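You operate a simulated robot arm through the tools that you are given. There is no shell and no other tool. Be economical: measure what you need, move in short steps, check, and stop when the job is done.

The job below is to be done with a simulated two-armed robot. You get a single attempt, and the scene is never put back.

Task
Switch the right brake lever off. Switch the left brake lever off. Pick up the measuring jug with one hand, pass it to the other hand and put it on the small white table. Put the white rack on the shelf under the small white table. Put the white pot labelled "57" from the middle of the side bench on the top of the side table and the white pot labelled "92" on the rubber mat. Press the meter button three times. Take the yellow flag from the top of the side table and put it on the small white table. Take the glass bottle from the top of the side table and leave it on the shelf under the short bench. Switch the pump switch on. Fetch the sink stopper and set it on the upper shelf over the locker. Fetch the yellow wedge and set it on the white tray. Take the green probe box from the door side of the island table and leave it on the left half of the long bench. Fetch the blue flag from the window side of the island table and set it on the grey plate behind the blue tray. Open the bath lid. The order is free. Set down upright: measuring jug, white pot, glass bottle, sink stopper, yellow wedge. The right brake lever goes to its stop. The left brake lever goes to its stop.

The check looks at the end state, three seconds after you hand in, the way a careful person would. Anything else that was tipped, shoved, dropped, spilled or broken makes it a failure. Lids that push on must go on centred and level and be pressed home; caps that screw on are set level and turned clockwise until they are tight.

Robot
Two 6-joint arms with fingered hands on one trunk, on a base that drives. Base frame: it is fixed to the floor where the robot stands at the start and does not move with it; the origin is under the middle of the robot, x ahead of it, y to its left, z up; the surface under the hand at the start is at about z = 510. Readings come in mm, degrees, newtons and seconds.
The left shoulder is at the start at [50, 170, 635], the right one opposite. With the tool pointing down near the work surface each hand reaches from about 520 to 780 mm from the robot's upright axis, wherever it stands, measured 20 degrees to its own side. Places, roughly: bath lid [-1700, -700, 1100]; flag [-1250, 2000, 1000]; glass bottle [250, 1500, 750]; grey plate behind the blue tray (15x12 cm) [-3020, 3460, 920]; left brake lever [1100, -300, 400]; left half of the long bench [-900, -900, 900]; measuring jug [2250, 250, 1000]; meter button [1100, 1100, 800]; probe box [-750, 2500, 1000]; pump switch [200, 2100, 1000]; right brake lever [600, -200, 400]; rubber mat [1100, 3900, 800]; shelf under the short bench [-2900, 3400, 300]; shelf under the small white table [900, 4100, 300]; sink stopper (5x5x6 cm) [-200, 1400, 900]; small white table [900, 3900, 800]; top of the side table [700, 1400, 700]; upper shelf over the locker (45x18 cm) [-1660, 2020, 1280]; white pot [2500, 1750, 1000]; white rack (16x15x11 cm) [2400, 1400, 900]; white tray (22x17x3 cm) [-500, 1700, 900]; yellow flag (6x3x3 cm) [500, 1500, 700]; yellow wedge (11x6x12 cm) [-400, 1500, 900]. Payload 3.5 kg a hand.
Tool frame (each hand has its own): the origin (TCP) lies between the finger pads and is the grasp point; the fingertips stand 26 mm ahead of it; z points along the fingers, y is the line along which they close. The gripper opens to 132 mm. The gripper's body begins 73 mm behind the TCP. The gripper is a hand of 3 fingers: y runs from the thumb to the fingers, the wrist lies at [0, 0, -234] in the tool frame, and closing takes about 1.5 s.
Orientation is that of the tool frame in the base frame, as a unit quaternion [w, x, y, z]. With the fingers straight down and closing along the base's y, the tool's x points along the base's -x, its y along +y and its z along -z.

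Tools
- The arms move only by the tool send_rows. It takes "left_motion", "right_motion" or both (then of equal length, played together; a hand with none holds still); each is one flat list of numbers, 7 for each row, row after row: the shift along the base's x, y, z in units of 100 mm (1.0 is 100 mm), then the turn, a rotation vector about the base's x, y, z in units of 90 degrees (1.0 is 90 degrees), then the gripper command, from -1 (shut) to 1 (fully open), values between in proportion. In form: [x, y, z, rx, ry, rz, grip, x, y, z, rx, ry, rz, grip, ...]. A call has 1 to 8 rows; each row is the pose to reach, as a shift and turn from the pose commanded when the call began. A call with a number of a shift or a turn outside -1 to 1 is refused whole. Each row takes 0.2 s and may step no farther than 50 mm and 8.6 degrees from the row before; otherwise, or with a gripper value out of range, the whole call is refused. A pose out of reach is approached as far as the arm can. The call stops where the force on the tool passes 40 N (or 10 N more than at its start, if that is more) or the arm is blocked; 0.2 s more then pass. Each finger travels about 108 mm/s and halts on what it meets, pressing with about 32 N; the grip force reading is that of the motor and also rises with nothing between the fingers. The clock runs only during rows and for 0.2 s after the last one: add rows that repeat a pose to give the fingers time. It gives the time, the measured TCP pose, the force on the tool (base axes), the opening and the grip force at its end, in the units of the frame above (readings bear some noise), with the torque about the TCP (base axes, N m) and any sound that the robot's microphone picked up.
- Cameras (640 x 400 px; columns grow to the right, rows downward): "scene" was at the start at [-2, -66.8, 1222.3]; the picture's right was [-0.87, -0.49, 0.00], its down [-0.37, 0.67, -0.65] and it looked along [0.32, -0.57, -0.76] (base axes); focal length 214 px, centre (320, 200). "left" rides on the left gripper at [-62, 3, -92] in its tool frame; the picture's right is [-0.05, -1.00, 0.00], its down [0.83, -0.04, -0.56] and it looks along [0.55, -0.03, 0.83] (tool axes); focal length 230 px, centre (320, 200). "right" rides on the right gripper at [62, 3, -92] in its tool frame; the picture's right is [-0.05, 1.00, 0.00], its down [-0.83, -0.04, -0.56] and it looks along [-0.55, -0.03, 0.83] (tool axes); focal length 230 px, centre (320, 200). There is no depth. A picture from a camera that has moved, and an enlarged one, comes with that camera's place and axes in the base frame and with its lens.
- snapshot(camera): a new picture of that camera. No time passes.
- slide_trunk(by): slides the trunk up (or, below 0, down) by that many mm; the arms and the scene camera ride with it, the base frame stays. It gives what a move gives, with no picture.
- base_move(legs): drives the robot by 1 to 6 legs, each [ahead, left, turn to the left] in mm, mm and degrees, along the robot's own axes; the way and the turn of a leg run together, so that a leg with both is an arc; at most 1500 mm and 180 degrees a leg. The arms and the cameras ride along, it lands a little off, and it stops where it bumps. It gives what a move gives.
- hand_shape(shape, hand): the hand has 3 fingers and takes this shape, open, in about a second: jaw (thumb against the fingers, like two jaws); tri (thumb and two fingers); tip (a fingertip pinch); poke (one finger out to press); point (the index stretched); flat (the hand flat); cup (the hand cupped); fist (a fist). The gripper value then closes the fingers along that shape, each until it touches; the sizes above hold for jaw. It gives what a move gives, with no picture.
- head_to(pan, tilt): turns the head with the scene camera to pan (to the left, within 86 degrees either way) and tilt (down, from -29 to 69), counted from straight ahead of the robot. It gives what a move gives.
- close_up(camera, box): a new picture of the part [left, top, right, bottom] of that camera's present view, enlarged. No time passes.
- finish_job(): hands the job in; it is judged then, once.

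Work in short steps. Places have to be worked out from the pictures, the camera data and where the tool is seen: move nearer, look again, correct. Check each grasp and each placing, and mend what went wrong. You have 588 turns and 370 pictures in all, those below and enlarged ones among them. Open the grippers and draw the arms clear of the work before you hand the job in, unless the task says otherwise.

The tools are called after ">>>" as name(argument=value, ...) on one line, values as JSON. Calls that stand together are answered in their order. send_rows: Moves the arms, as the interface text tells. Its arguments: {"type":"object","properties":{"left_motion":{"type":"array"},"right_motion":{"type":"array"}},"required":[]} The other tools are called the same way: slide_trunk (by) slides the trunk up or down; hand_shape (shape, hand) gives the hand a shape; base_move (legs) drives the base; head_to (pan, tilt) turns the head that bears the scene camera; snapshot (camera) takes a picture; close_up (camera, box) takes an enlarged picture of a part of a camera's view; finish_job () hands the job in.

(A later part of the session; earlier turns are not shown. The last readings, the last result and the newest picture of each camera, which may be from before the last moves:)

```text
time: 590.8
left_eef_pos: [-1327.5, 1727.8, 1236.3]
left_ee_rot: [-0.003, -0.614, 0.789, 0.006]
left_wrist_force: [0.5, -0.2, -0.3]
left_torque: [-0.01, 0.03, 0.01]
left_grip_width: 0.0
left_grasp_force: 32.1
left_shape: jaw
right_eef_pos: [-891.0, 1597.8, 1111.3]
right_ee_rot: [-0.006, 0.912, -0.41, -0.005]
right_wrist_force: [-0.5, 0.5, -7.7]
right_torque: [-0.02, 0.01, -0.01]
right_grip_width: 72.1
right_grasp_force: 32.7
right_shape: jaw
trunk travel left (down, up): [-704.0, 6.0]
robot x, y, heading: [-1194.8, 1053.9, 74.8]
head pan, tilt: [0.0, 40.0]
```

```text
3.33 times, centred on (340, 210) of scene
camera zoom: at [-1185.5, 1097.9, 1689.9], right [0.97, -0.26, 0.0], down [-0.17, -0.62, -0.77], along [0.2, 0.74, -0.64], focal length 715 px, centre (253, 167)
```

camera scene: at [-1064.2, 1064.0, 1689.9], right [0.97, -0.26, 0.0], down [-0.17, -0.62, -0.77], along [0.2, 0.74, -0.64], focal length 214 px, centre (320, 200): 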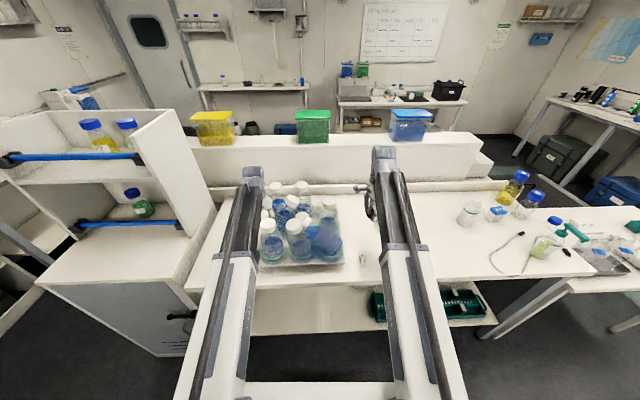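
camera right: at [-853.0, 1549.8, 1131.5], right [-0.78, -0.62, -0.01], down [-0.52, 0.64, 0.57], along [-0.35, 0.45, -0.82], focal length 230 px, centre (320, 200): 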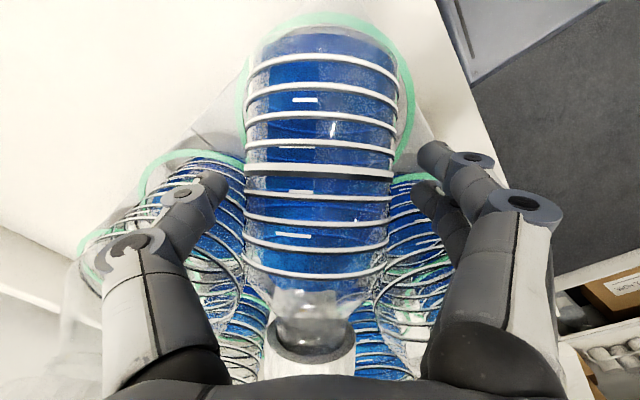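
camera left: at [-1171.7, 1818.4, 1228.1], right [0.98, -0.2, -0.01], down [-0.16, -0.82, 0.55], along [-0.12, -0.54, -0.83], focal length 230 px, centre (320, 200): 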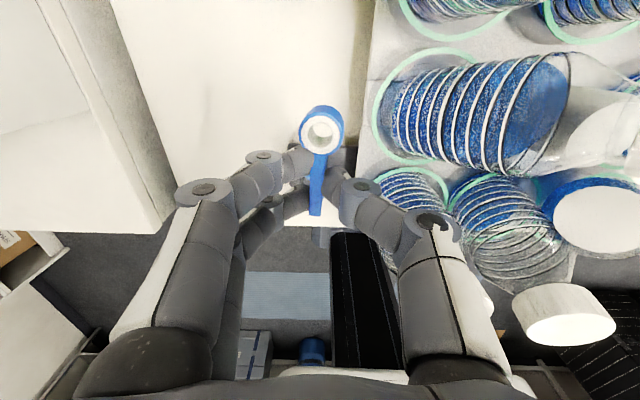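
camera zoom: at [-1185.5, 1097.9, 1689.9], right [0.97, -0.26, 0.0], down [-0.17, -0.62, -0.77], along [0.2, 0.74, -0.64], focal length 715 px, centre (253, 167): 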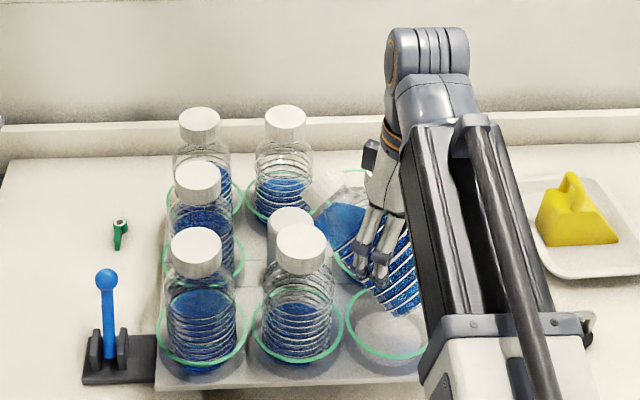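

B is off. Lift further while shifting over its ring, then rotate it upright.

>>> send_rows(right_motion=[0.1, -0.08, 0.2, 0, 0, 0, -1, 0.2, -0.16, 0.4, 0, 0, 0, -1, 0.3, -0.24, 0.6, 0, 0, 0, -1, 0.41, -0.31, 0.75, 0, 0, 0, -1])

>>> send_rows(right_motion=[0, 0, 0, 0.065, 0.0509, 0, -1, 0, 0, 0, 0.13, 0.1018, 0, -1, 0, 0, 0, 0.195, 0.1527, 0, -1, 0, 0, 0, 0.26, 0.2036, 0, -1, 0, 0, 0, 0.325, 0.2545, 0, -1, 0, 0, 0, 0.39, 0.3054, 0, -1, 0, 0, 0, 0.455, 0.356, 0, -1])

>>> snapshot(camera="right")

>>> close_up(camera="scene", box=[260, 130, 420, 270])

```text
time: 591.8
left_eef_pos: [-1328.0, 1726.9, 1237.2]
left_ee_rot: [-0.003, -0.614, 0.789, 0.007]
left_wrist_force: [-0.6, 0.2, -0.5]
left_torque: [0.04, 0.01, 0.0]
left_grip_width: 0.0
left_grasp_force: 32.6
left_shape: jaw
right_eef_pos: [-851.5, 1566.6, 1187.8]
right_ee_rot: [-0.006, 0.912, -0.41, -0.005]
right_wrist_force: [0.2, -0.4, -7.9]
right_torque: [-0.02, 0.0, 0.0]
right_grip_width: 71.6
right_grasp_force: 32.6
right_shape: jaw
trunk travel left (down, up): [-704.0, 6.0]
robot x, y, heading: [-1195.8, 1054.8, 74.8]
head pan, tilt: [0.0, 40.0]
```

```text
time: 593.4
left_eef_pos: [-1328.3, 1727.1, 1236.8]
left_ee_rot: [-0.003, -0.614, 0.789, 0.007]
left_wrist_force: [0.8, -0.1, -0.2]
left_torque: [0.01, 0.01, -0.01]
left_grip_width: 0.0
left_grasp_force: 32.1
left_shape: jaw
right_eef_pos: [-850.5, 1567.0, 1186.8]
right_ee_rot: [-0.209, 0.817, -0.368, -0.392]
right_wrist_force: [-0.3, 0.6, -7.3]
right_torque: [-0.18, -0.1, -0.01]
right_grip_width: 71.8
right_grasp_force: 31.8
right_shape: jaw
trunk travel left (down, up): [-704.0, 6.0]
robot x, y, heading: [-1199.1, 1052.7, 74.8]
head pan, tilt: [0.0, 40.0]
```

```text
65 pictures are left
camera right: at [-782.2, 1480.3, 1192.5], right [-0.79, -0.62, -0.01], down [-0.05, 0.04, 1.0], along [-0.62, 0.79, -0.06], focal length 230 px, centre (320, 200)
```

right: 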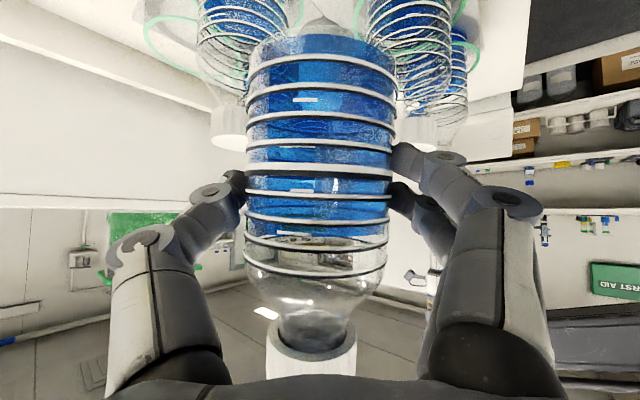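

```text
2.86 times, centred on (340, 200) of scene
camera zoom: at [-1185.3, 1097.9, 1690.0], right [0.97, -0.26, 0.0], down [-0.17, -0.62, -0.77], along [0.2, 0.74, -0.64], focal length 613 px, centre (263, 200)
```

zoom: 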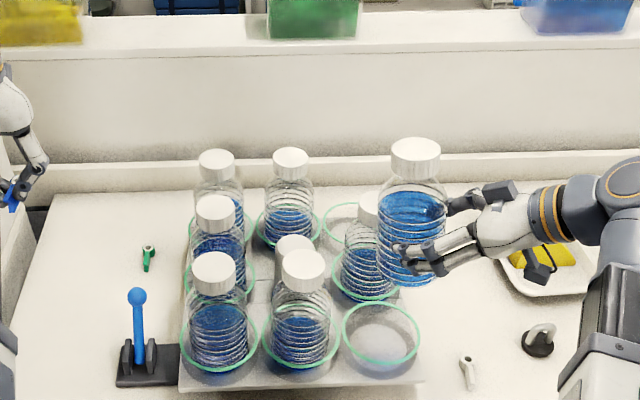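

Upright. Shift slightly over the ring and lower part-way to compare with the ring.

>>> send_rows(right_motion=[-0.05, 0.04, -0.2, 0, 0, 0, -1, -0.1, 0.08, -0.4, 0, 0, 0, -1, -0.16, 0.13, -0.6, 0, 0, 0, -1, -0.16, 0.13, -0.8, 0, 0, 0, -1])

>>> close_up(camera="scene", box=[310, 180, 400, 260])

>>> snapshot(camera="right")

```text
time: 594.4
left_eef_pos: [-1327.3, 1728.0, 1237.0]
left_ee_rot: [-0.004, -0.614, 0.789, 0.006]
left_wrist_force: [0.0, 0.6, -0.4]
left_torque: [-0.03, 0.01, 0.0]
left_grip_width: 0.0
left_grasp_force: 32.3
left_shape: jaw
right_eef_pos: [-866.9, 1581.7, 1107.4]
right_ee_rot: [-0.21, 0.816, -0.368, -0.393]
right_wrist_force: [-0.3, 0.0, -7.7]
right_torque: [-0.15, -0.08, 0.0]
right_grip_width: 71.8
right_grasp_force: 31.6
right_shape: jaw
trunk travel left (down, up): [-704.0, 6.0]
robot x, y, heading: [-1200.2, 1054.6, 74.8]
head pan, tilt: [0.0, 40.0]
```

```text
5.00 times, centred on (355, 220) of scene
camera zoom: at [-1185.3, 1098.0, 1690.0], right [0.97, -0.26, 0.0], down [-0.17, -0.62, -0.77], along [0.2, 0.74, -0.64], focal length 1072 px, centre (145, 100)
```

zoom: 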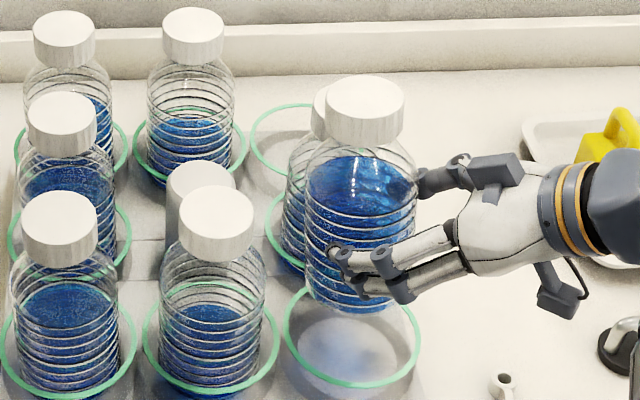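

```text
62 pictures are left
camera right: at [-798.8, 1494.1, 1113.0], right [-0.79, -0.62, -0.01], down [-0.05, 0.04, 1.0], along [-0.61, 0.79, -0.06], focal length 230 px, centre (320, 200)
```

right: 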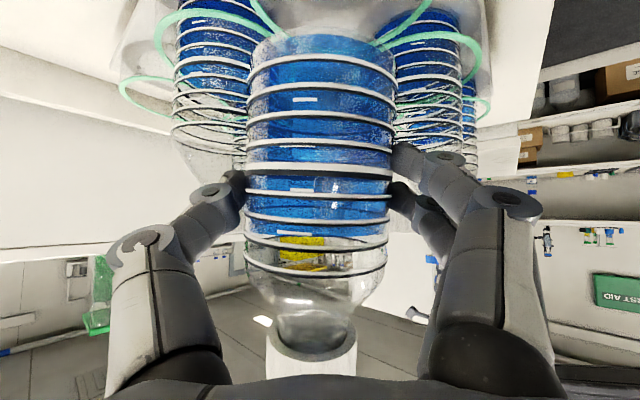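

Alignment over the ring is good (clearance ±17 mm). Correct a ~5° tilt and lower into the ring.

>>> send_rows(right_motion=[0.03, 0.03, -0.15, 0, 0.03, 0, -1, 0.06, 0.05, -0.3, 0, 0.055, 0, -1, 0.06, 0.05, -0.5, 0, 0.055, 0, -1, 0.06, 0.05, -0.7, 0, 0.055, 0, -1, 0.06, 0.05, -0.9, 0, 0.055, 0, -1])

>>> send_rows(right_motion=[0, 0, -0.05, 0, 0, 0, -1, 0, 0, -0.1, 0, 0, 0, -1, 0, 0, -0.15, 0, 0, 0, -1, 0, 0, -0.2, 0, 0, 0, -1, 0, 0, -0.25, 0, 0, 0, -1, 0, 0, -0.3, 0, 0, 0, -1, 0, 0, -0.35, 0, 0, 0, -1])

>>> close_up(camera="scene", box=[310, 180, 400, 260])

```text
time: 595.7
left_eef_pos: [-1328.5, 1724.4, 1239.1]
left_ee_rot: [-0.002, -0.614, 0.789, 0.007]
left_wrist_force: [-1.0, 0.1, -0.5]
left_torque: [-0.01, 0.05, -0.03]
left_grip_width: 0.0
left_grasp_force: 31.5
left_shape: jaw
right_eef_pos: [-878.9, 1599.3, 1054.9]
right_ee_rot: [-0.191, 0.795, -0.386, -0.427]
right_wrist_force: [-0.5, -7.2, 23.2]
right_torque: [0.31, 0.2, 0.13]
right_grip_width: 70.4
right_grasp_force: 31.9
right_shape: jaw
right hand out of reach, approached as far as the arm can: row 3, 4, 5
trunk travel left (down, up): [-704.0, 6.0]
robot x, y, heading: [-1197.0, 1053.1, 75.0]
head pan, tilt: [0.0, 40.0]
stopped in row 5 (right hand): the force on the tool passed its limit at 42 N (the readings are from after the stop); the commanded pose is now the measured one
```

```text
time: 596.1
left_eef_pos: [-1327.2, 1726.4, 1237.9]
left_ee_rot: [-0.002, -0.613, 0.79, 0.006]
left_wrist_force: [0.3, -0.4, 0.8]
left_torque: [0.0, -0.01, 0.0]
left_grip_width: 0.0
left_grasp_force: 32.1
left_shape: jaw
right_eef_pos: [-878.8, 1600.1, 1053.6]
right_ee_rot: [-0.193, 0.793, -0.388, -0.429]
right_wrist_force: [-1.2, -8.5, 23.3]
right_torque: [0.19, 0.19, 0.13]
right_grip_width: 70.1
right_grasp_force: 32.5
right_shape: jaw
trunk travel left (down, up): [-704.0, 6.0]
robot x, y, heading: [-1199.1, 1053.7, 75.0]
head pan, tilt: [0.0, 40.0]
stopped in row 1 (right hand): the force on the tool passed its limit at 43 N (the readings are from after the stop); the commanded pose is now the measured one
```

```text
5.00 times, centred on (355, 220) of scene
camera zoom: at [-1186.5, 1094.6, 1690.0], right [0.97, -0.26, 0.0], down [-0.17, -0.62, -0.77], along [0.2, 0.74, -0.64], focal length 1072 px, centre (145, 100)
```

zoom: 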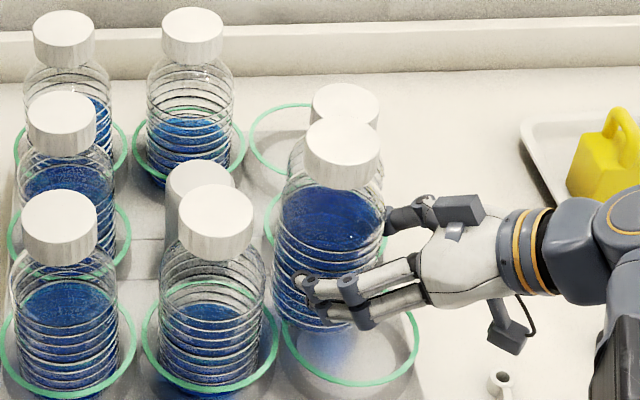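

The arm ran into its near limit and drifted, so the base touched the ring's rim. Raise, back the base off 90 mm, re-extend, and retry.

>>> send_rows(right_motion=[0, -0.02, 0.2, 0, 0, 0, -1, 0.02, -0.05, 0.4, 0, 0, 0, -1, 0.05, -0.08, 0.6, 0, 0, 0, -1])

>>> base_move(legs=[[-90, 0, 0]])

>>> send_rows(right_motion=[0.06, 0.22, 0, -0.02, 0.02, 0.01, -1, 0.12, 0.44, 0, -0.04, 0.04, 0.02, -1, 0.2, 0.66, 0, -0.04, 0.04, 0.02, -1, 0.26, 0.78, 0, -0.04, 0.04, 0.02, -1])

>>> close_up(camera="scene", box=[310, 160, 400, 240])

>>> snapshot(camera="right")

```text
time: 596.9
left_eef_pos: [-1327.2, 1727.1, 1236.0]
left_ee_rot: [-0.003, -0.614, 0.789, 0.005]
left_wrist_force: [0.2, 0.1, -0.3]
left_torque: [0.03, -0.02, 0.01]
left_grip_width: 0.0
left_grasp_force: 32.1
left_shape: jaw
right_eef_pos: [-872.4, 1593.1, 1108.8]
right_ee_rot: [-0.192, 0.794, -0.39, -0.426]
right_wrist_force: [0.1, -0.3, -7.8]
right_torque: [-0.17, -0.16, 0.03]
right_grip_width: 70.3
right_grasp_force: 32.0
right_shape: jaw
trunk travel left (down, up): [-704.0, 6.0]
robot x, y, heading: [-1197.5, 1053.1, 74.8]
head pan, tilt: [0.0, 40.0]
```

```text
time: 598.0
left_eef_pos: [-1352.4, 1638.1, 1237.9]
left_ee_rot: [-0.004, -0.614, 0.789, 0.006]
left_wrist_force: [-0.6, -0.7, -0.8]
left_torque: [0.06, -0.05, 0.02]
left_grip_width: 0.0
left_grasp_force: 31.8
left_shape: jaw
right_eef_pos: [-897.2, 1504.8, 1109.1]
right_ee_rot: [-0.192, 0.794, -0.388, -0.427]
right_wrist_force: [-0.1, 0.0, -6.6]
right_torque: [-0.13, -0.15, -0.01]
right_grip_width: 70.5
right_grasp_force: 32.5
right_shape: jaw
trunk travel left (down, up): [-704.0, 6.0]
robot x, y, heading: [-1222.0, 968.1, 75.3]
head pan, tilt: [0.0, 40.0]
```

```text
time: 599.0
left_eef_pos: [-1351.4, 1639.7, 1237.1]
left_ee_rot: [-0.004, -0.614, 0.789, 0.005]
left_wrist_force: [-0.1, -0.2, -0.4]
left_torque: [-0.01, -0.01, -0.04]
left_grip_width: 0.4
left_grasp_force: 31.9
left_shape: jaw
right_eef_pos: [-871.3, 1585.2, 1107.1]
right_ee_rot: [-0.147, 0.792, -0.395, -0.442]
right_wrist_force: [0.3, 0.1, -7.4]
right_torque: [-0.1, -0.12, -0.02]
right_grip_width: 70.3
right_grasp_force: 32.5
right_shape: jaw
trunk travel left (down, up): [-704.0, 6.0]
robot x, y, heading: [-1224.6, 965.3, 75.0]
head pan, tilt: [0.0, 40.0]
```

```text
5.00 times, centred on (355, 200) of scene
camera zoom: at [-1208.8, 1010.4, 1690.0], right [0.97, -0.26, 0.0], down [-0.17, -0.62, -0.77], along [0.2, 0.74, -0.64], focal length 1072 px, centre (145, 200)
```

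zoom: 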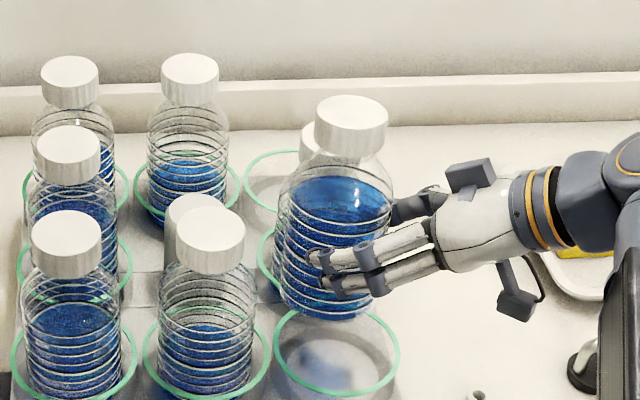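

```text
59 pictures are left
camera right: at [-800.4, 1498.7, 1108.7], right [-0.77, -0.62, 0.16], down [0.11, 0.12, 0.99], along [-0.63, 0.78, -0.02], focal length 230 px, centre (320, 200)
```

right: 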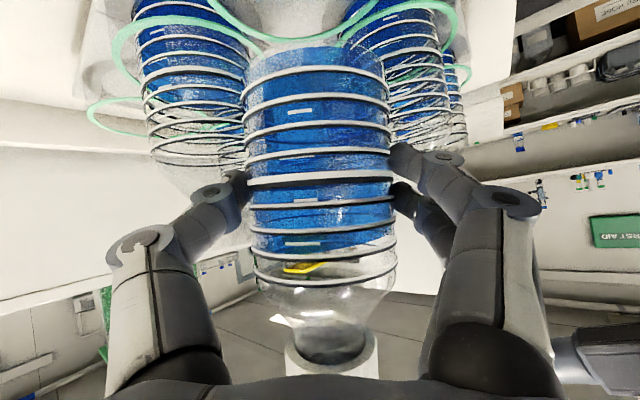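

Re-extended. Shift (+12,-13) to centre the base over the ring and lower again.

>>> send_rows(right_motion=[0.06, -0.06, 0, 0.01, -0.01, 0, -1, 0.12, -0.13, -0.1, 0.02, -0.02, -0.01, -1, 0.12, -0.13, -0.3, 0.02, -0.02, -0.01, -1, 0.12, -0.13, -0.5, 0.02, -0.02, -0.01, -1, 0.12, -0.13, -0.65, 0.02, -0.02, -0.01, -1])

>>> close_up(camera="scene", box=[310, 160, 400, 240])

```text
time: 600.2
left_eef_pos: [-1350.9, 1639.9, 1237.7]
left_ee_rot: [-0.002, -0.615, 0.789, 0.006]
left_wrist_force: [-0.4, 0.7, 0.4]
left_torque: [0.0, 0.03, 0.0]
left_grip_width: 0.0
left_grasp_force: 31.8
left_shape: jaw
right_eef_pos: [-859.1, 1570.4, 1043.2]
right_ee_rot: [-0.169, 0.793, -0.392, -0.434]
right_wrist_force: [-1.3, -1.3, -6.5]
right_torque: [-0.23, -0.06, 0.06]
right_grip_width: 70.6
right_grasp_force: 32.0
right_shape: jaw
trunk travel left (down, up): [-704.0, 6.0]
robot x, y, heading: [-1221.4, 967.5, 75.1]
head pan, tilt: [0.0, 40.0]
```

```text
5.00 times, centred on (355, 200) of scene
camera zoom: at [-1209.3, 1009.6, 1690.0], right [0.97, -0.26, 0.0], down [-0.17, -0.62, -0.77], along [0.2, 0.74, -0.64], focal length 1072 px, centre (145, 200)
```

zoom: 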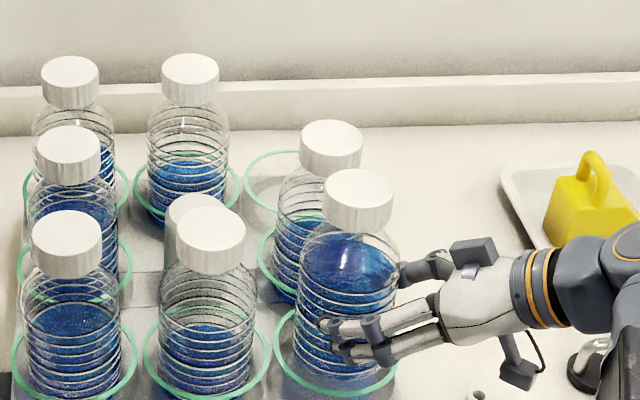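

It's entering the ring. Continue down to contact.

>>> send_rows(right_motion=[0, 0, -0.1, 0, 0, 0, -1, 0, 0, -0.2, 0, 0, 0, -1, 0, 0, -0.3, 0, 0, 0, -1, 0, 0, -0.38, 0, 0, 0, -1, 0, 0, -0.44, 0, 0, 0, -1, 0, 0, -0.5, 0, 0, 0, -1, 0, 0, -0.55, 0, 0, 0, -1])

>>> close_up(camera="scene", box=[310, 160, 400, 240])

```text
time: 601.4
left_eef_pos: [-1351.2, 1635.6, 1239.2]
left_ee_rot: [-0.002, -0.613, 0.79, 0.006]
left_wrist_force: [-0.1, -1.0, -0.9]
left_torque: [0.0, 0.0, 0.0]
left_grip_width: 0.0
left_grasp_force: 32.0
left_shape: jaw
right_eef_pos: [-862.3, 1571.6, 1019.1]
right_ee_rot: [-0.169, 0.791, -0.396, -0.435]
right_wrist_force: [3.8, -20.4, 20.9]
right_torque: [-0.11, 0.28, 0.41]
right_grip_width: 70.1
right_grasp_force: 31.1
right_shape: jaw
right hand out of reach, approached as far as the arm can: row 3, 4, 5
trunk travel left (down, up): [-704.0, 6.0]
robot x, y, heading: [-1219.6, 963.5, 75.1]
head pan, tilt: [0.0, 40.0]
stopped in row 5 (right hand): the force on the tool passed its limit at 46 N (the readings are from after the stop); the commanded pose is now the measured one
```

```text
5.00 times, centred on (355, 200) of scene
camera zoom: at [-1209.6, 1004.8, 1690.2], right [0.97, -0.26, 0.0], down [-0.17, -0.62, -0.77], along [0.2, 0.74, -0.64], focal length 1072 px, centre (145, 200)
```

zoom: 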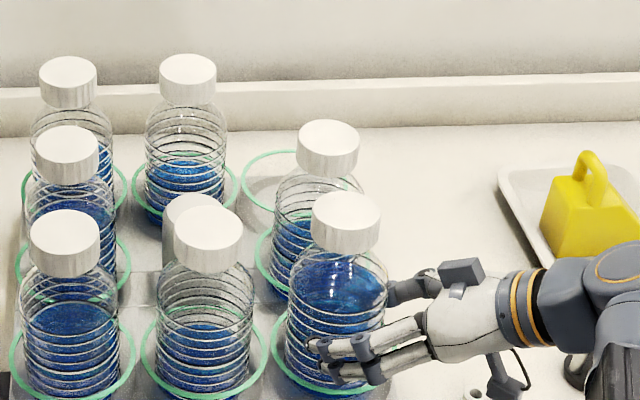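

The cap is at the expected final height and position (within ~1 cm): it is seated. Release and withdraw along the tool axis.

>>> send_rows(right_motion=[0, 0, 0, 0, 0, 0, -0.3, 0, 0, 0, 0, 0, 0, 0.2, 0, 0, 0, 0, 0, 0, 0.4, 0, 0, 0, 0, 0, 0, 0.5])

>>> close_up(camera="scene", box=[310, 160, 400, 240])

```text
time: 602.4
left_eef_pos: [-1351.9, 1639.7, 1237.0]
left_ee_rot: [-0.003, -0.615, 0.789, 0.005]
left_wrist_force: [-0.4, 0.4, -0.4]
left_torque: [0.0, 0.0, -0.02]
left_grip_width: 0.0
left_grasp_force: 31.6
left_shape: jaw
right_eef_pos: [-860.1, 1577.5, 1016.1]
right_ee_rot: [-0.168, 0.791, -0.397, -0.433]
right_wrist_force: [-1.1, -0.3, -1.0]
right_torque: [-0.02, 0.0, 0.03]
right_grip_width: 99.5
right_grasp_force: 0.1
right_shape: jaw
trunk travel left (down, up): [-704.0, 6.0]
robot x, y, heading: [-1223.3, 963.7, 75.2]
head pan, tilt: [0.0, 40.0]
```

```text
5.00 times, centred on (355, 200) of scene
camera zoom: at [-1209.2, 1009.8, 1689.9], right [0.97, -0.26, 0.0], down [-0.17, -0.62, -0.77], along [0.2, 0.74, -0.64], focal length 1072 px, centre (145, 200)
```

zoom: 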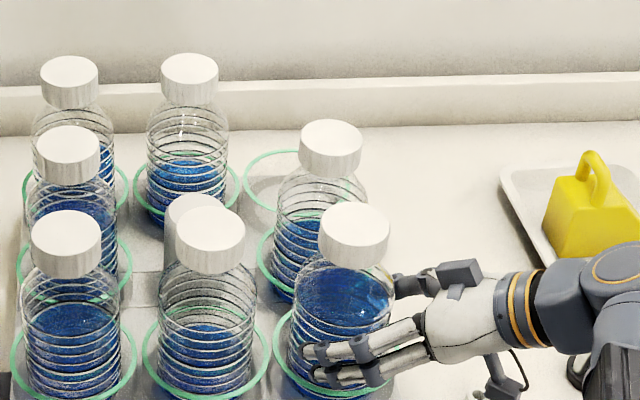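

B stands in its ring. Withdraw the hand along its axis.

>>> send_rows(right_motion=[0.14, -0.15, 0.14, 0, 0, 0, 0.5, 0.28, -0.3, 0.28, 0, 0, 0, 0.5, 0.42, -0.46, 0.42, 0, 0, 0, 0.5, 0.6, -0.6, 0.7, 0, 0, 0, 0.5, 0.6, -0.6, 1, 0, 0, 0, 0.5])

>>> close_up(camera="scene", box=[260, 150, 420, 250])

```text
time: 603.6
left_eef_pos: [-1351.7, 1638.8, 1238.1]
left_ee_rot: [-0.003, -0.614, 0.789, 0.005]
left_wrist_force: [-0.5, 0.0, 0.4]
left_torque: [0.0, 0.0, 0.0]
left_grip_width: 0.0
left_grasp_force: 32.0
left_shape: jaw
right_eef_pos: [-801.1, 1517.5, 1119.1]
right_ee_rot: [-0.168, 0.791, -0.398, -0.432]
right_wrist_force: [0.1, -1.2, 0.7]
right_torque: [0.01, -0.03, -0.02]
right_grip_width: 99.2
right_grasp_force: 0.0
right_shape: jaw
trunk travel left (down, up): [-704.0, 6.0]
robot x, y, heading: [-1219.6, 966.1, 74.8]
head pan, tilt: [0.0, 40.0]
```

```text
4.00 times, centred on (340, 200) of scene
camera zoom: at [-1209.3, 1009.1, 1690.0], right [0.97, -0.26, 0.0], down [-0.17, -0.62, -0.77], along [0.2, 0.74, -0.64], focal length 858 px, centre (240, 200)
```

zoom: 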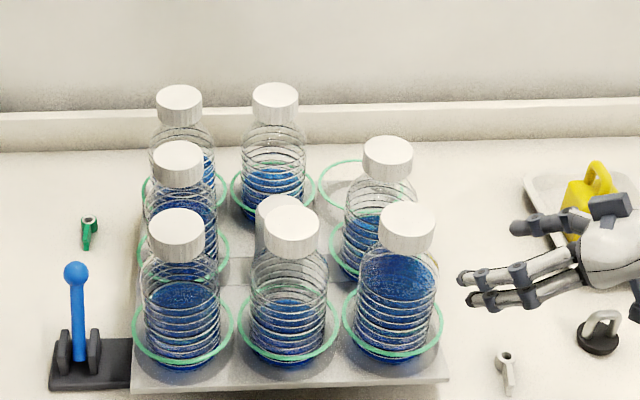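

All seven bottles stand correctly. Now re-grip the stopper with a 45° forward tilt: shift the base right and reorient.

>>> base_move(legs=[[0, -250, 0]])

>>> send_rows(right_motion=[-0.1, 0.04, -0.1, -0.0149, -0.0107, -0.0854, 0.4, -0.2, 0.08, -0.2, -0.0298, -0.0214, -0.1708, 0.3, -0.3, 0.12, -0.35, -0.0447, -0.0321, -0.2562, 0.2, -0.4, 0.16, -0.5, -0.0596, -0.0428, -0.3416, 0.2, -0.55, 0.2, -0.65, -0.0745, -0.0535, -0.427, 0.2, -0.7, 0.26, -0.8, -0.0894, -0.0642, -0.5124, 0.2, -0.85, 0.33, -0.95, -0.104, -0.0746, -0.598, 0.2])

>>> snapshot(camera="right")

```text
time: 605.4
left_eef_pos: [-1102.2, 1573.0, 1238.7]
left_ee_rot: [-0.004, -0.612, 0.791, 0.006]
left_wrist_force: [-0.4, -0.4, -0.7]
left_torque: [0.04, 0.03, 0.01]
left_grip_width: 0.1
left_grasp_force: 31.9
left_shape: jaw
right_eef_pos: [-553.5, 1449.0, 1118.4]
right_ee_rot: [-0.169, 0.791, -0.398, -0.433]
right_wrist_force: [0.1, -0.4, -0.3]
right_torque: [0.02, 0.01, -0.03]
right_grip_width: 99.1
right_grasp_force: 0.0
right_shape: jaw
trunk travel left (down, up): [-704.0, 6.0]
robot x, y, heading: [-976.5, 895.6, 74.6]
head pan, tilt: [0.0, 40.0]
```

```text
time: 607.0
left_eef_pos: [-1103.5, 1573.2, 1236.1]
left_ee_rot: [-0.004, -0.612, 0.791, 0.006]
left_wrist_force: [-0.2, 0.3, 1.1]
left_torque: [0.02, 0.02, -0.02]
left_grip_width: 0.0
left_grasp_force: 32.0
left_shape: jaw
right_eef_pos: [-639.4, 1481.5, 1025.6]
right_ee_rot: [0.307, -0.559, 0.735, 0.232]
right_wrist_force: [0.2, -0.4, -1.0]
right_torque: [-0.01, -0.02, -0.03]
right_grip_width: 79.6
right_grasp_force: 0.1
right_shape: jaw
trunk travel left (down, up): [-704.0, 6.0]
robot x, y, heading: [-976.0, 895.7, 74.9]
head pan, tilt: [0.0, 40.0]
```

```text
54 pictures are left
camera right: at [-672.6, 1378.9, 1044.3], right [-0.95, 0.3, 0.03], down [0.09, 0.17, 0.98], along [0.29, 0.94, -0.19], focal length 230 px, centre (320, 200)
```

right: 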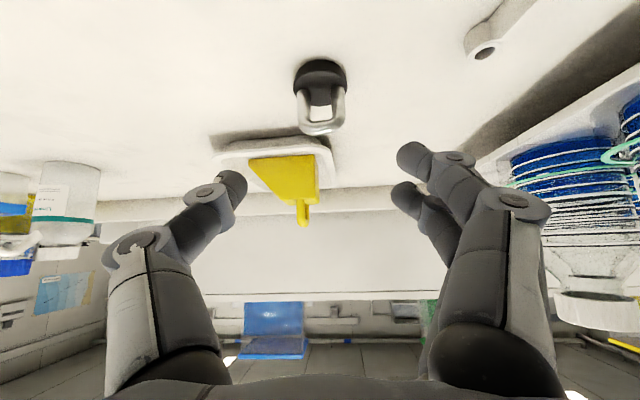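

>>> send_rows(right_motion=[0.02, 0.1, -0.2, 0, 0, 0, 0.2, 0.05, 0.2, -0.4, 0, 0, 0, 0.2, 0.07, 0.3, -0.6, 0, 0, 0, 0.2, 0.09, 0.42, -0.8, 0, 0, 0, 0.2, 0.095, 0.5, -0.96, 0, 0, 0, 0.2])

>>> snapshot(camera="right")

```text
time: 608.2
left_eef_pos: [-1104.2, 1572.2, 1237.9]
left_ee_rot: [-0.003, -0.613, 0.79, 0.005]
left_wrist_force: [0.4, -0.3, -0.1]
left_torque: [0.0, -0.01, 0.0]
left_grip_width: 0.0
left_grasp_force: 31.9
left_shape: jaw
right_eef_pos: [-629.2, 1531.5, 930.6]
right_ee_rot: [0.306, -0.559, 0.734, 0.232]
right_wrist_force: [0.1, 2.1, 4.9]
right_torque: [0.14, 0.26, -0.07]
right_grip_width: 79.1
right_grasp_force: 0.0
right_shape: jaw
trunk travel left (down, up): [-704.0, 6.0]
robot x, y, heading: [-976.9, 895.0, 74.7]
head pan, tilt: [0.0, 40.0]
```

```text
53 pictures are left
camera right: at [-662.2, 1427.8, 950.2], right [-0.95, 0.3, 0.04], down [0.09, 0.17, 0.98], along [0.29, 0.94, -0.19], focal length 230 px, centre (320, 200)
```

right: 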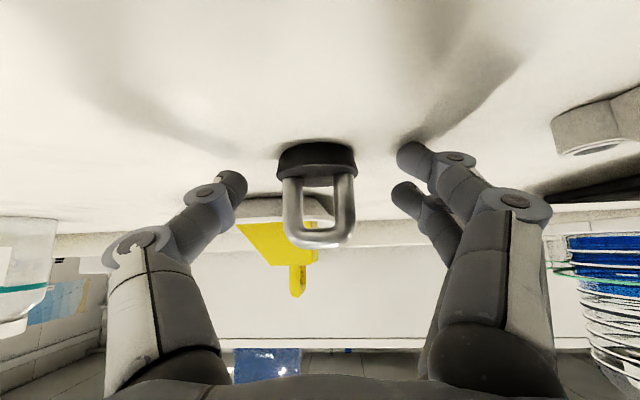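

Fingertips are level with the disc and touch the table lightly. Close.

>>> send_rows(right_motion=[0, 0, 0.02, 0, 0, 0, -0.1, 0, 0, 0.02, 0, 0, 0, -0.6, 0, 0, 0.02, 0, 0, 0, -1, 0, 0, 0.02, 0, 0, 0, -1, 0, 0, 0.02, 0, 0, 0, -1])

>>> send_rows(right_motion=[0, 0, 0.2, 0, 0, 0, -1, 0, 0, 0.4, 0, 0, 0, -1, 0, 0, 0.6, 0, 0, 0, -1, 0, 0, 0.8, 0, 0, 0, -1, 0, 0, 1, 0, 0, 0, -1])

>>> snapshot(camera="right")

```text
time: 609.4
left_eef_pos: [-1104.6, 1572.8, 1237.5]
left_ee_rot: [-0.003, -0.613, 0.79, 0.006]
left_wrist_force: [-0.5, -0.1, -0.2]
left_torque: [-0.01, 0.02, 0.03]
left_grip_width: 0.0
left_grasp_force: 32.3
left_shape: jaw
right_eef_pos: [-630.2, 1530.0, 930.9]
right_ee_rot: [0.306, -0.559, 0.735, 0.232]
right_wrist_force: [-1.2, 1.1, 8.5]
right_torque: [0.07, -0.16, 0.03]
right_grip_width: 30.3
right_grasp_force: 31.7
right_shape: jaw
trunk travel left (down, up): [-704.0, 6.0]
robot x, y, heading: [-977.4, 898.6, 74.5]
head pan, tilt: [0.0, 40.0]
```

```text
time: 610.6
left_eef_pos: [-1102.9, 1572.2, 1236.6]
left_ee_rot: [-0.003, -0.612, 0.791, 0.005]
left_wrist_force: [-0.3, -0.8, 0.0]
left_torque: [-0.02, 0.0, 0.0]
left_grip_width: 0.1
left_grasp_force: 31.7
left_shape: jaw
right_eef_pos: [-629.8, 1531.6, 1029.7]
right_ee_rot: [0.305, -0.559, 0.735, 0.232]
right_wrist_force: [0.1, 0.0, -0.8]
right_torque: [0.04, -0.02, 0.01]
right_grip_width: 29.1
right_grasp_force: 32.1
right_shape: jaw
trunk travel left (down, up): [-704.0, 6.0]
robot x, y, heading: [-976.7, 897.5, 74.5]
head pan, tilt: [0.0, 40.0]
```

```text
52 pictures are left
camera right: at [-662.6, 1427.7, 1050.4], right [-0.95, 0.3, 0.04], down [0.09, 0.17, 0.98], along [0.29, 0.94, -0.19], focal length 230 px, centre (320, 200)
```

right: 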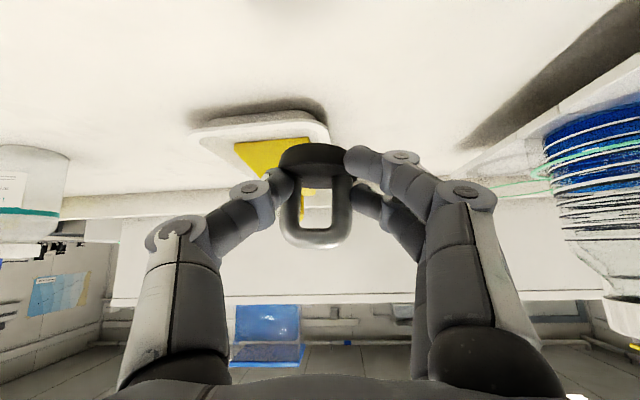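

Stopper held upright with tilt. Raise it above bottle height, back off, and travel left to the locker shelves.

>>> send_rows(right_motion=[0, -0.05, 0.25, 0, 0, 0, -1, 0, -0.1, 0.5, 0, 0, 0, -1, 0, -0.15, 0.75, 0, 0, 0, -1, 0, -0.2, 1, 0, 0, 0, -1])

>>> send_rows(right_motion=[0, 0, 0.25, 0, 0, 0, -1, 0, 0, 0.5, 0, 0, 0, -1, 0, 0, 0.75, 0, 0, 0, -1, 0, 0, 1, 0, 0, 0, -1])

>>> base_move(legs=[[-160, 0, 0.5], [0, 600, 0], [0, 580, 0]])

>>> head_to(pan=-10, tilt=25)

>>> snapshot(camera="scene")

```text
time: 611.6
left_eef_pos: [-1102.4, 1573.2, 1237.6]
left_ee_rot: [-0.003, -0.613, 0.79, 0.005]
left_wrist_force: [-0.4, -0.2, -0.1]
left_torque: [0.0, 0.0, 0.01]
left_grip_width: 0.1
left_grasp_force: 32.1
left_shape: jaw
right_eef_pos: [-628.2, 1513.0, 1129.1]
right_ee_rot: [0.306, -0.559, 0.735, 0.232]
right_wrist_force: [1.2, -0.2, -1.0]
right_torque: [-0.03, -0.03, 0.02]
right_grip_width: 29.1
right_grasp_force: 31.6
right_shape: jaw
trunk travel left (down, up): [-704.0, 6.0]
robot x, y, heading: [-976.2, 898.9, 75.0]
head pan, tilt: [0.0, 40.0]
```

```text
time: 612.6
left_eef_pos: [-1102.5, 1573.5, 1237.7]
left_ee_rot: [-0.003, -0.612, 0.791, 0.005]
left_wrist_force: [0.0, 0.6, 0.5]
left_torque: [0.04, -0.04, 0.01]
left_grip_width: 0.0
left_grasp_force: 31.5
left_shape: jaw
right_eef_pos: [-630.1, 1511.5, 1228.0]
right_ee_rot: [0.305, -0.559, 0.735, 0.231]
right_wrist_force: [-0.2, 0.5, -0.9]
right_torque: [-0.03, 0.02, 0.0]
right_grip_width: 29.0
right_grasp_force: 32.3
right_shape: jaw
trunk travel left (down, up): [-704.0, 6.0]
robot x, y, heading: [-975.4, 901.0, 74.8]
head pan, tilt: [0.0, 40.0]
```

```text
time: 619.9
left_eef_pos: [-2272.3, 1729.2, 1237.2]
left_ee_rot: [-0.003, -0.611, 0.792, 0.005]
left_wrist_force: [-0.1, -0.3, -0.1]
left_torque: [-0.05, 0.03, -0.01]
left_grip_width: 0.0
left_grasp_force: 31.5
left_shape: jaw
right_eef_pos: [-1801.6, 1667.3, 1228.2]
right_ee_rot: [0.307, -0.557, 0.737, 0.231]
right_wrist_force: [0.5, -0.1, 0.0]
right_torque: [0.02, -0.04, -0.02]
right_grip_width: 29.2
right_grasp_force: 32.0
right_shape: jaw
trunk travel left (down, up): [-704.0, 6.0]
robot x, y, heading: [-2149.2, 1053.1, 74.7]
head pan, tilt: [0.0, 40.0]
```

```text
time: 620.7
left_eef_pos: [-2273.5, 1729.5, 1236.6]
left_ee_rot: [-0.003, -0.61, 0.792, 0.006]
left_wrist_force: [-0.6, -0.8, -0.3]
left_torque: [-0.04, 0.01, 0.0]
left_grip_width: 0.1
left_grasp_force: 31.7
left_shape: jaw
right_eef_pos: [-1800.3, 1666.2, 1227.8]
right_ee_rot: [0.306, -0.557, 0.736, 0.231]
right_wrist_force: [0.2, -0.3, 0.0]
right_torque: [-0.01, 0.0, 0.0]
right_grip_width: 28.9
right_grasp_force: 32.3
right_shape: jaw
trunk travel left (down, up): [-704.0, 6.0]
robot x, y, heading: [-2149.3, 1055.1, 74.5]
head pan, tilt: [-10.0, 25.0]
```

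```text
51 pictures are left
camera scene: at [-2119.2, 1099.8, 1713.3], right [0.9, -0.43, 0.0], down [-0.18, -0.38, -0.91], along [0.39, 0.82, -0.42], focal length 214 px, centre (320, 200)
```

scene: 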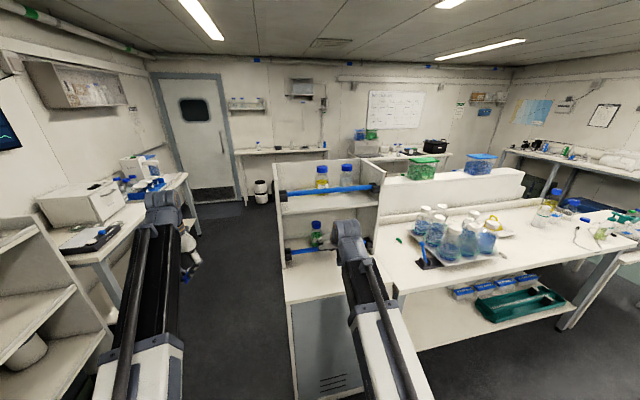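

>>> close_up(camera="scene", box=[265, 150, 395, 275])

>>> snapshot(camera="right")

```text
3.20 times, centred on (330, 212) of scene
camera zoom: at [-2119.2, 1099.8, 1713.3], right [0.9, -0.43, 0.0], down [-0.18, -0.38, -0.91], along [0.39, 0.82, -0.42], focal length 686 px, centre (288, 160)
```

zoom: 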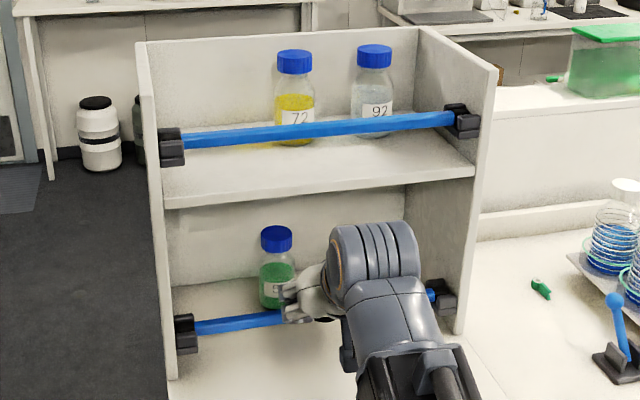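

```text
49 pictures are left
camera right: at [-1833.2, 1563.3, 1248.2], right [-0.95, 0.31, 0.04], down [0.09, 0.17, 0.98], along [0.3, 0.94, -0.19], focal length 230 px, centre (320, 200)
```

right: 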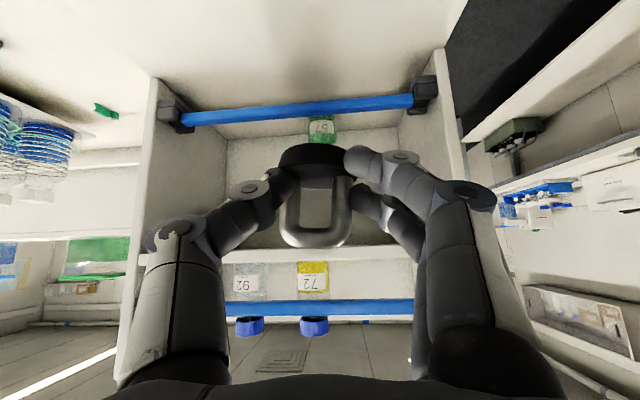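

Upper board z≈1277, rail ≈1320, front edge l≈1327. Raise the stopper above the rail, then drive in.

>>> send_rows(right_motion=[0, 0, 0.25, 0, 0, 0, -1, 0, 0, 0.5, 0, 0, 0, -1, 0, 0, 0.75, 0, 0, 0, -1, 0, 0, 1, 0, 0, 0, -1])

>>> send_rows(right_motion=[0, 0, 0.25, 0, 0, 0, -1, 0, 0, 0.5, 0, 0, 0, -1, 0, 0, 0.65, 0, 0, 0, -1])

>>> base_move(legs=[[180, 15, 0]])

>>> snapshot(camera="right")

>>> close_up(camera="scene", box=[255, 130, 415, 270])

```text
time: 621.7
left_eef_pos: [-2272.8, 1729.7, 1238.0]
left_ee_rot: [-0.003, -0.611, 0.792, 0.005]
left_wrist_force: [0.0, -0.1, -0.7]
left_torque: [0.04, 0.03, -0.02]
left_grip_width: 0.0
left_grasp_force: 31.6
left_shape: jaw
right_eef_pos: [-1801.0, 1665.2, 1326.8]
right_ee_rot: [0.306, -0.558, 0.736, 0.231]
right_wrist_force: [-0.7, -0.5, -0.7]
right_torque: [-0.01, -0.02, -0.01]
right_grip_width: 29.0
right_grasp_force: 32.5
right_shape: jaw
trunk travel left (down, up): [-704.0, 6.0]
robot x, y, heading: [-2151.4, 1056.3, 74.3]
head pan, tilt: [-10.0, 25.0]
```

```text
time: 622.5
left_eef_pos: [-2274.4, 1730.0, 1237.4]
left_ee_rot: [-0.003, -0.61, 0.792, 0.005]
left_wrist_force: [0.4, 0.3, 0.5]
left_torque: [-0.01, 0.0, 0.0]
left_grip_width: 0.0
left_grasp_force: 32.5
left_shape: jaw
right_eef_pos: [-1800.1, 1666.7, 1392.8]
right_ee_rot: [0.306, -0.558, 0.736, 0.231]
right_wrist_force: [0.2, 0.8, -0.9]
right_torque: [0.01, -0.01, 0.0]
right_grip_width: 29.0
right_grasp_force: 32.0
right_shape: jaw
trunk travel left (down, up): [-704.0, 6.0]
robot x, y, heading: [-2147.7, 1054.6, 74.4]
head pan, tilt: [-10.0, 25.0]
```

```text
time: 624.0
left_eef_pos: [-2239.6, 1909.8, 1237.1]
left_ee_rot: [-0.004, -0.612, 0.791, 0.004]
left_wrist_force: [0.5, 1.1, 0.5]
left_torque: [-0.03, 0.03, 0.0]
left_grip_width: 0.0
left_grasp_force: 32.1
left_shape: jaw
right_eef_pos: [-1767.1, 1846.5, 1390.5]
right_ee_rot: [0.306, -0.558, 0.736, 0.232]
right_wrist_force: [0.4, 0.1, -1.0]
right_torque: [-0.03, 0.02, -0.01]
right_grip_width: 29.0
right_grasp_force: 31.8
right_shape: jaw
trunk travel left (down, up): [-704.0, 6.0]
robot x, y, heading: [-2113.7, 1229.3, 74.6]
head pan, tilt: [-10.0, 25.0]
```

```text
48 pictures are left
camera right: at [-1799.4, 1743.9, 1411.6], right [-0.95, 0.31, 0.04], down [0.09, 0.18, 0.98], along [0.29, 0.94, -0.19], focal length 230 px, centre (320, 200)
```

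right: 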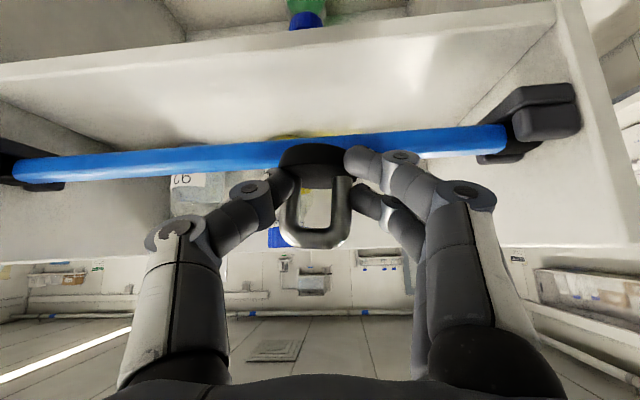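

```text
2.86 times, centred on (335, 200) of scene
camera zoom: at [-2084.8, 1280.3, 1713.2], right [0.9, -0.43, 0.0], down [-0.18, -0.38, -0.91], along [0.39, 0.82, -0.42], focal length 613 px, centre (277, 200)
```

zoom: 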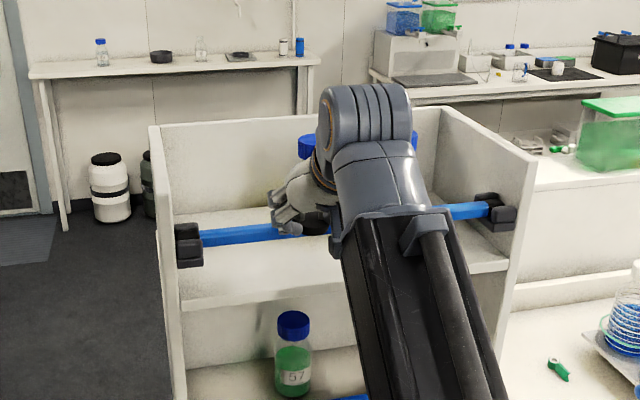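

The rail is deeper than thought (l≈1392, z≈1337; board edge l≈1353). Raise 15 mm, drive ahead 80 and go over the rail.

>>> send_rows(right_motion=[0, 0, 0.1, 0, 0, 0, -1, 0, 0, 0.18, 0, 0, 0, -1])

>>> base_move(legs=[[85, 12, 0]])

>>> snapshot(camera="right")

```text
time: 624.6
left_eef_pos: [-2240.4, 1906.5, 1238.0]
left_ee_rot: [-0.003, -0.611, 0.792, 0.006]
left_wrist_force: [0.1, 0.4, -1.1]
left_torque: [0.04, 0.0, 0.0]
left_grip_width: 0.0
left_grasp_force: 32.6
left_shape: jaw
right_eef_pos: [-1767.0, 1845.5, 1410.2]
right_ee_rot: [0.307, -0.558, 0.735, 0.232]
right_wrist_force: [-0.1, -0.1, -0.3]
right_torque: [0.0, -0.05, -0.02]
right_grip_width: 29.2
right_grasp_force: 32.4
right_shape: jaw
trunk travel left (down, up): [-704.0, 6.0]
robot x, y, heading: [-2114.1, 1231.1, 74.7]
head pan, tilt: [-10.0, 25.0]
```

```text
time: 625.7
left_eef_pos: [-2229.6, 1995.3, 1237.2]
left_ee_rot: [-0.003, -0.612, 0.791, 0.005]
left_wrist_force: [0.1, -0.6, -0.5]
left_torque: [-0.02, -0.04, 0.01]
left_grip_width: 0.0
left_grasp_force: 32.0
left_shape: jaw
right_eef_pos: [-1756.9, 1933.4, 1409.7]
right_ee_rot: [0.305, -0.559, 0.735, 0.231]
right_wrist_force: [-0.3, 0.7, -0.6]
right_torque: [-0.01, -0.02, 0.0]
right_grip_width: 28.9
right_grasp_force: 32.0
right_shape: jaw
trunk travel left (down, up): [-704.0, 6.0]
robot x, y, heading: [-2105.0, 1316.4, 74.9]
head pan, tilt: [-10.0, 25.0]
```

```text
46 pictures are left
camera right: at [-1788.8, 1830.5, 1429.7], right [-0.95, 0.3, 0.04], down [0.09, 0.18, 0.98], along [0.29, 0.94, -0.2], focal length 230 px, centre (320, 200)
```

right: 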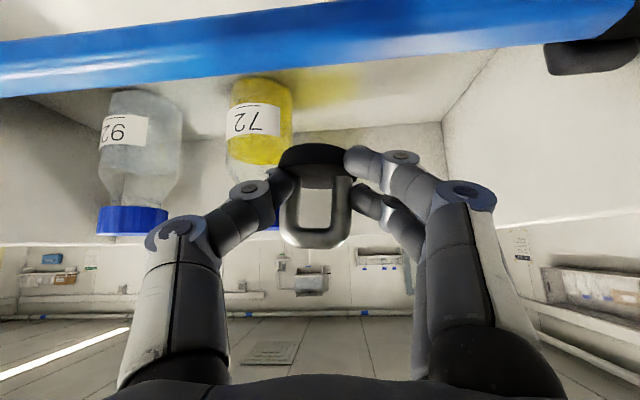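

To clear the rail with the tilted hand the stopper must go deeper and further left (h≈-2225, l≈1487). Drive ahead 60, adjust, then lower.

>>> base_move(legs=[[60, 0, 0]])

>>> send_rows(right_motion=[-0.12, 0.05, 0, 0, 0, 0, -1, -0.25, 0.11, 0, 0, 0, 0, -1, -0.25, 0.11, -0.2, 0, 0, 0, -1, -0.25, 0.11, -0.4, 0, 0, 0, -1, -0.25, 0.11, -0.6, 0, 0, 0, -1])

>>> snapshot(camera="right")

>>> close_up(camera="scene", box=[255, 150, 415, 290])

```text
time: 626.6
left_eef_pos: [-2212.4, 2054.0, 1236.0]
left_ee_rot: [-0.005, -0.612, 0.791, 0.004]
left_wrist_force: [-0.8, 0.2, -0.1]
left_torque: [-0.01, 0.0, 0.02]
left_grip_width: 0.2
left_grasp_force: 32.0
left_shape: jaw
right_eef_pos: [-1739.8, 1993.1, 1409.5]
right_ee_rot: [0.306, -0.558, 0.736, 0.23]
right_wrist_force: [-0.2, 0.2, -0.3]
right_torque: [-0.02, 0.02, -0.03]
right_grip_width: 29.0
right_grasp_force: 31.5
right_shape: jaw
trunk travel left (down, up): [-704.0, 6.0]
robot x, y, heading: [-2088.9, 1378.3, 74.6]
head pan, tilt: [-10.0, 25.0]
```

```text
time: 627.8
left_eef_pos: [-2212.5, 2053.6, 1238.2]
left_ee_rot: [-0.003, -0.612, 0.791, 0.005]
left_wrist_force: [1.3, -0.3, 0.1]
left_torque: [0.0, 0.02, -0.02]
left_grip_width: 0.0
left_grasp_force: 32.0
left_shape: jaw
right_eef_pos: [-1764.3, 2002.3, 1351.5]
right_ee_rot: [0.306, -0.558, 0.736, 0.23]
right_wrist_force: [-0.5, 0.1, -0.5]
right_torque: [0.0, -0.02, -0.02]
right_grip_width: 28.8
right_grasp_force: 31.9
right_shape: jaw
trunk travel left (down, up): [-704.0, 6.0]
robot x, y, heading: [-2085.6, 1377.7, 74.4]
head pan, tilt: [-10.0, 25.0]
```

```text
45 pictures are left
camera right: at [-1797.3, 1899.5, 1371.5], right [-0.95, 0.3, 0.04], down [0.09, 0.17, 0.98], along [0.29, 0.94, -0.19], focal length 230 px, centre (320, 200)
```

right: 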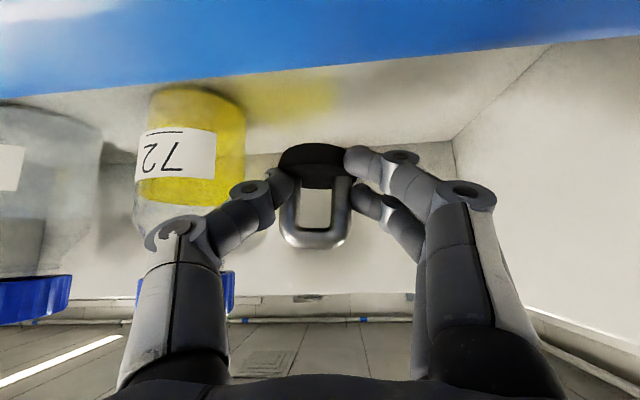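

```text
2.86 times, centred on (335, 220) of scene
camera zoom: at [-2057.8, 1423.6, 1713.3], right [0.9, -0.43, 0.0], down [-0.18, -0.38, -0.91], along [0.39, 0.82, -0.42], focal length 613 px, centre (277, 143)
```

zoom: 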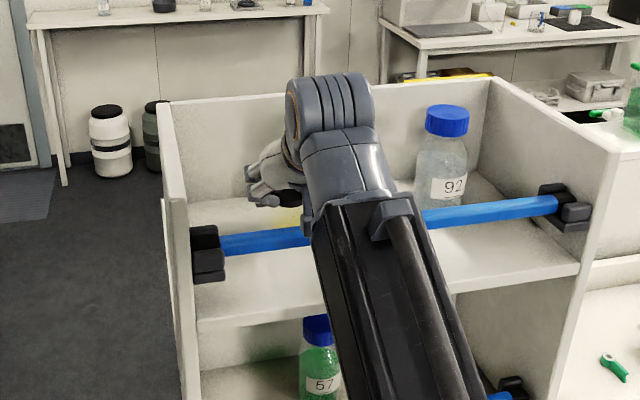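

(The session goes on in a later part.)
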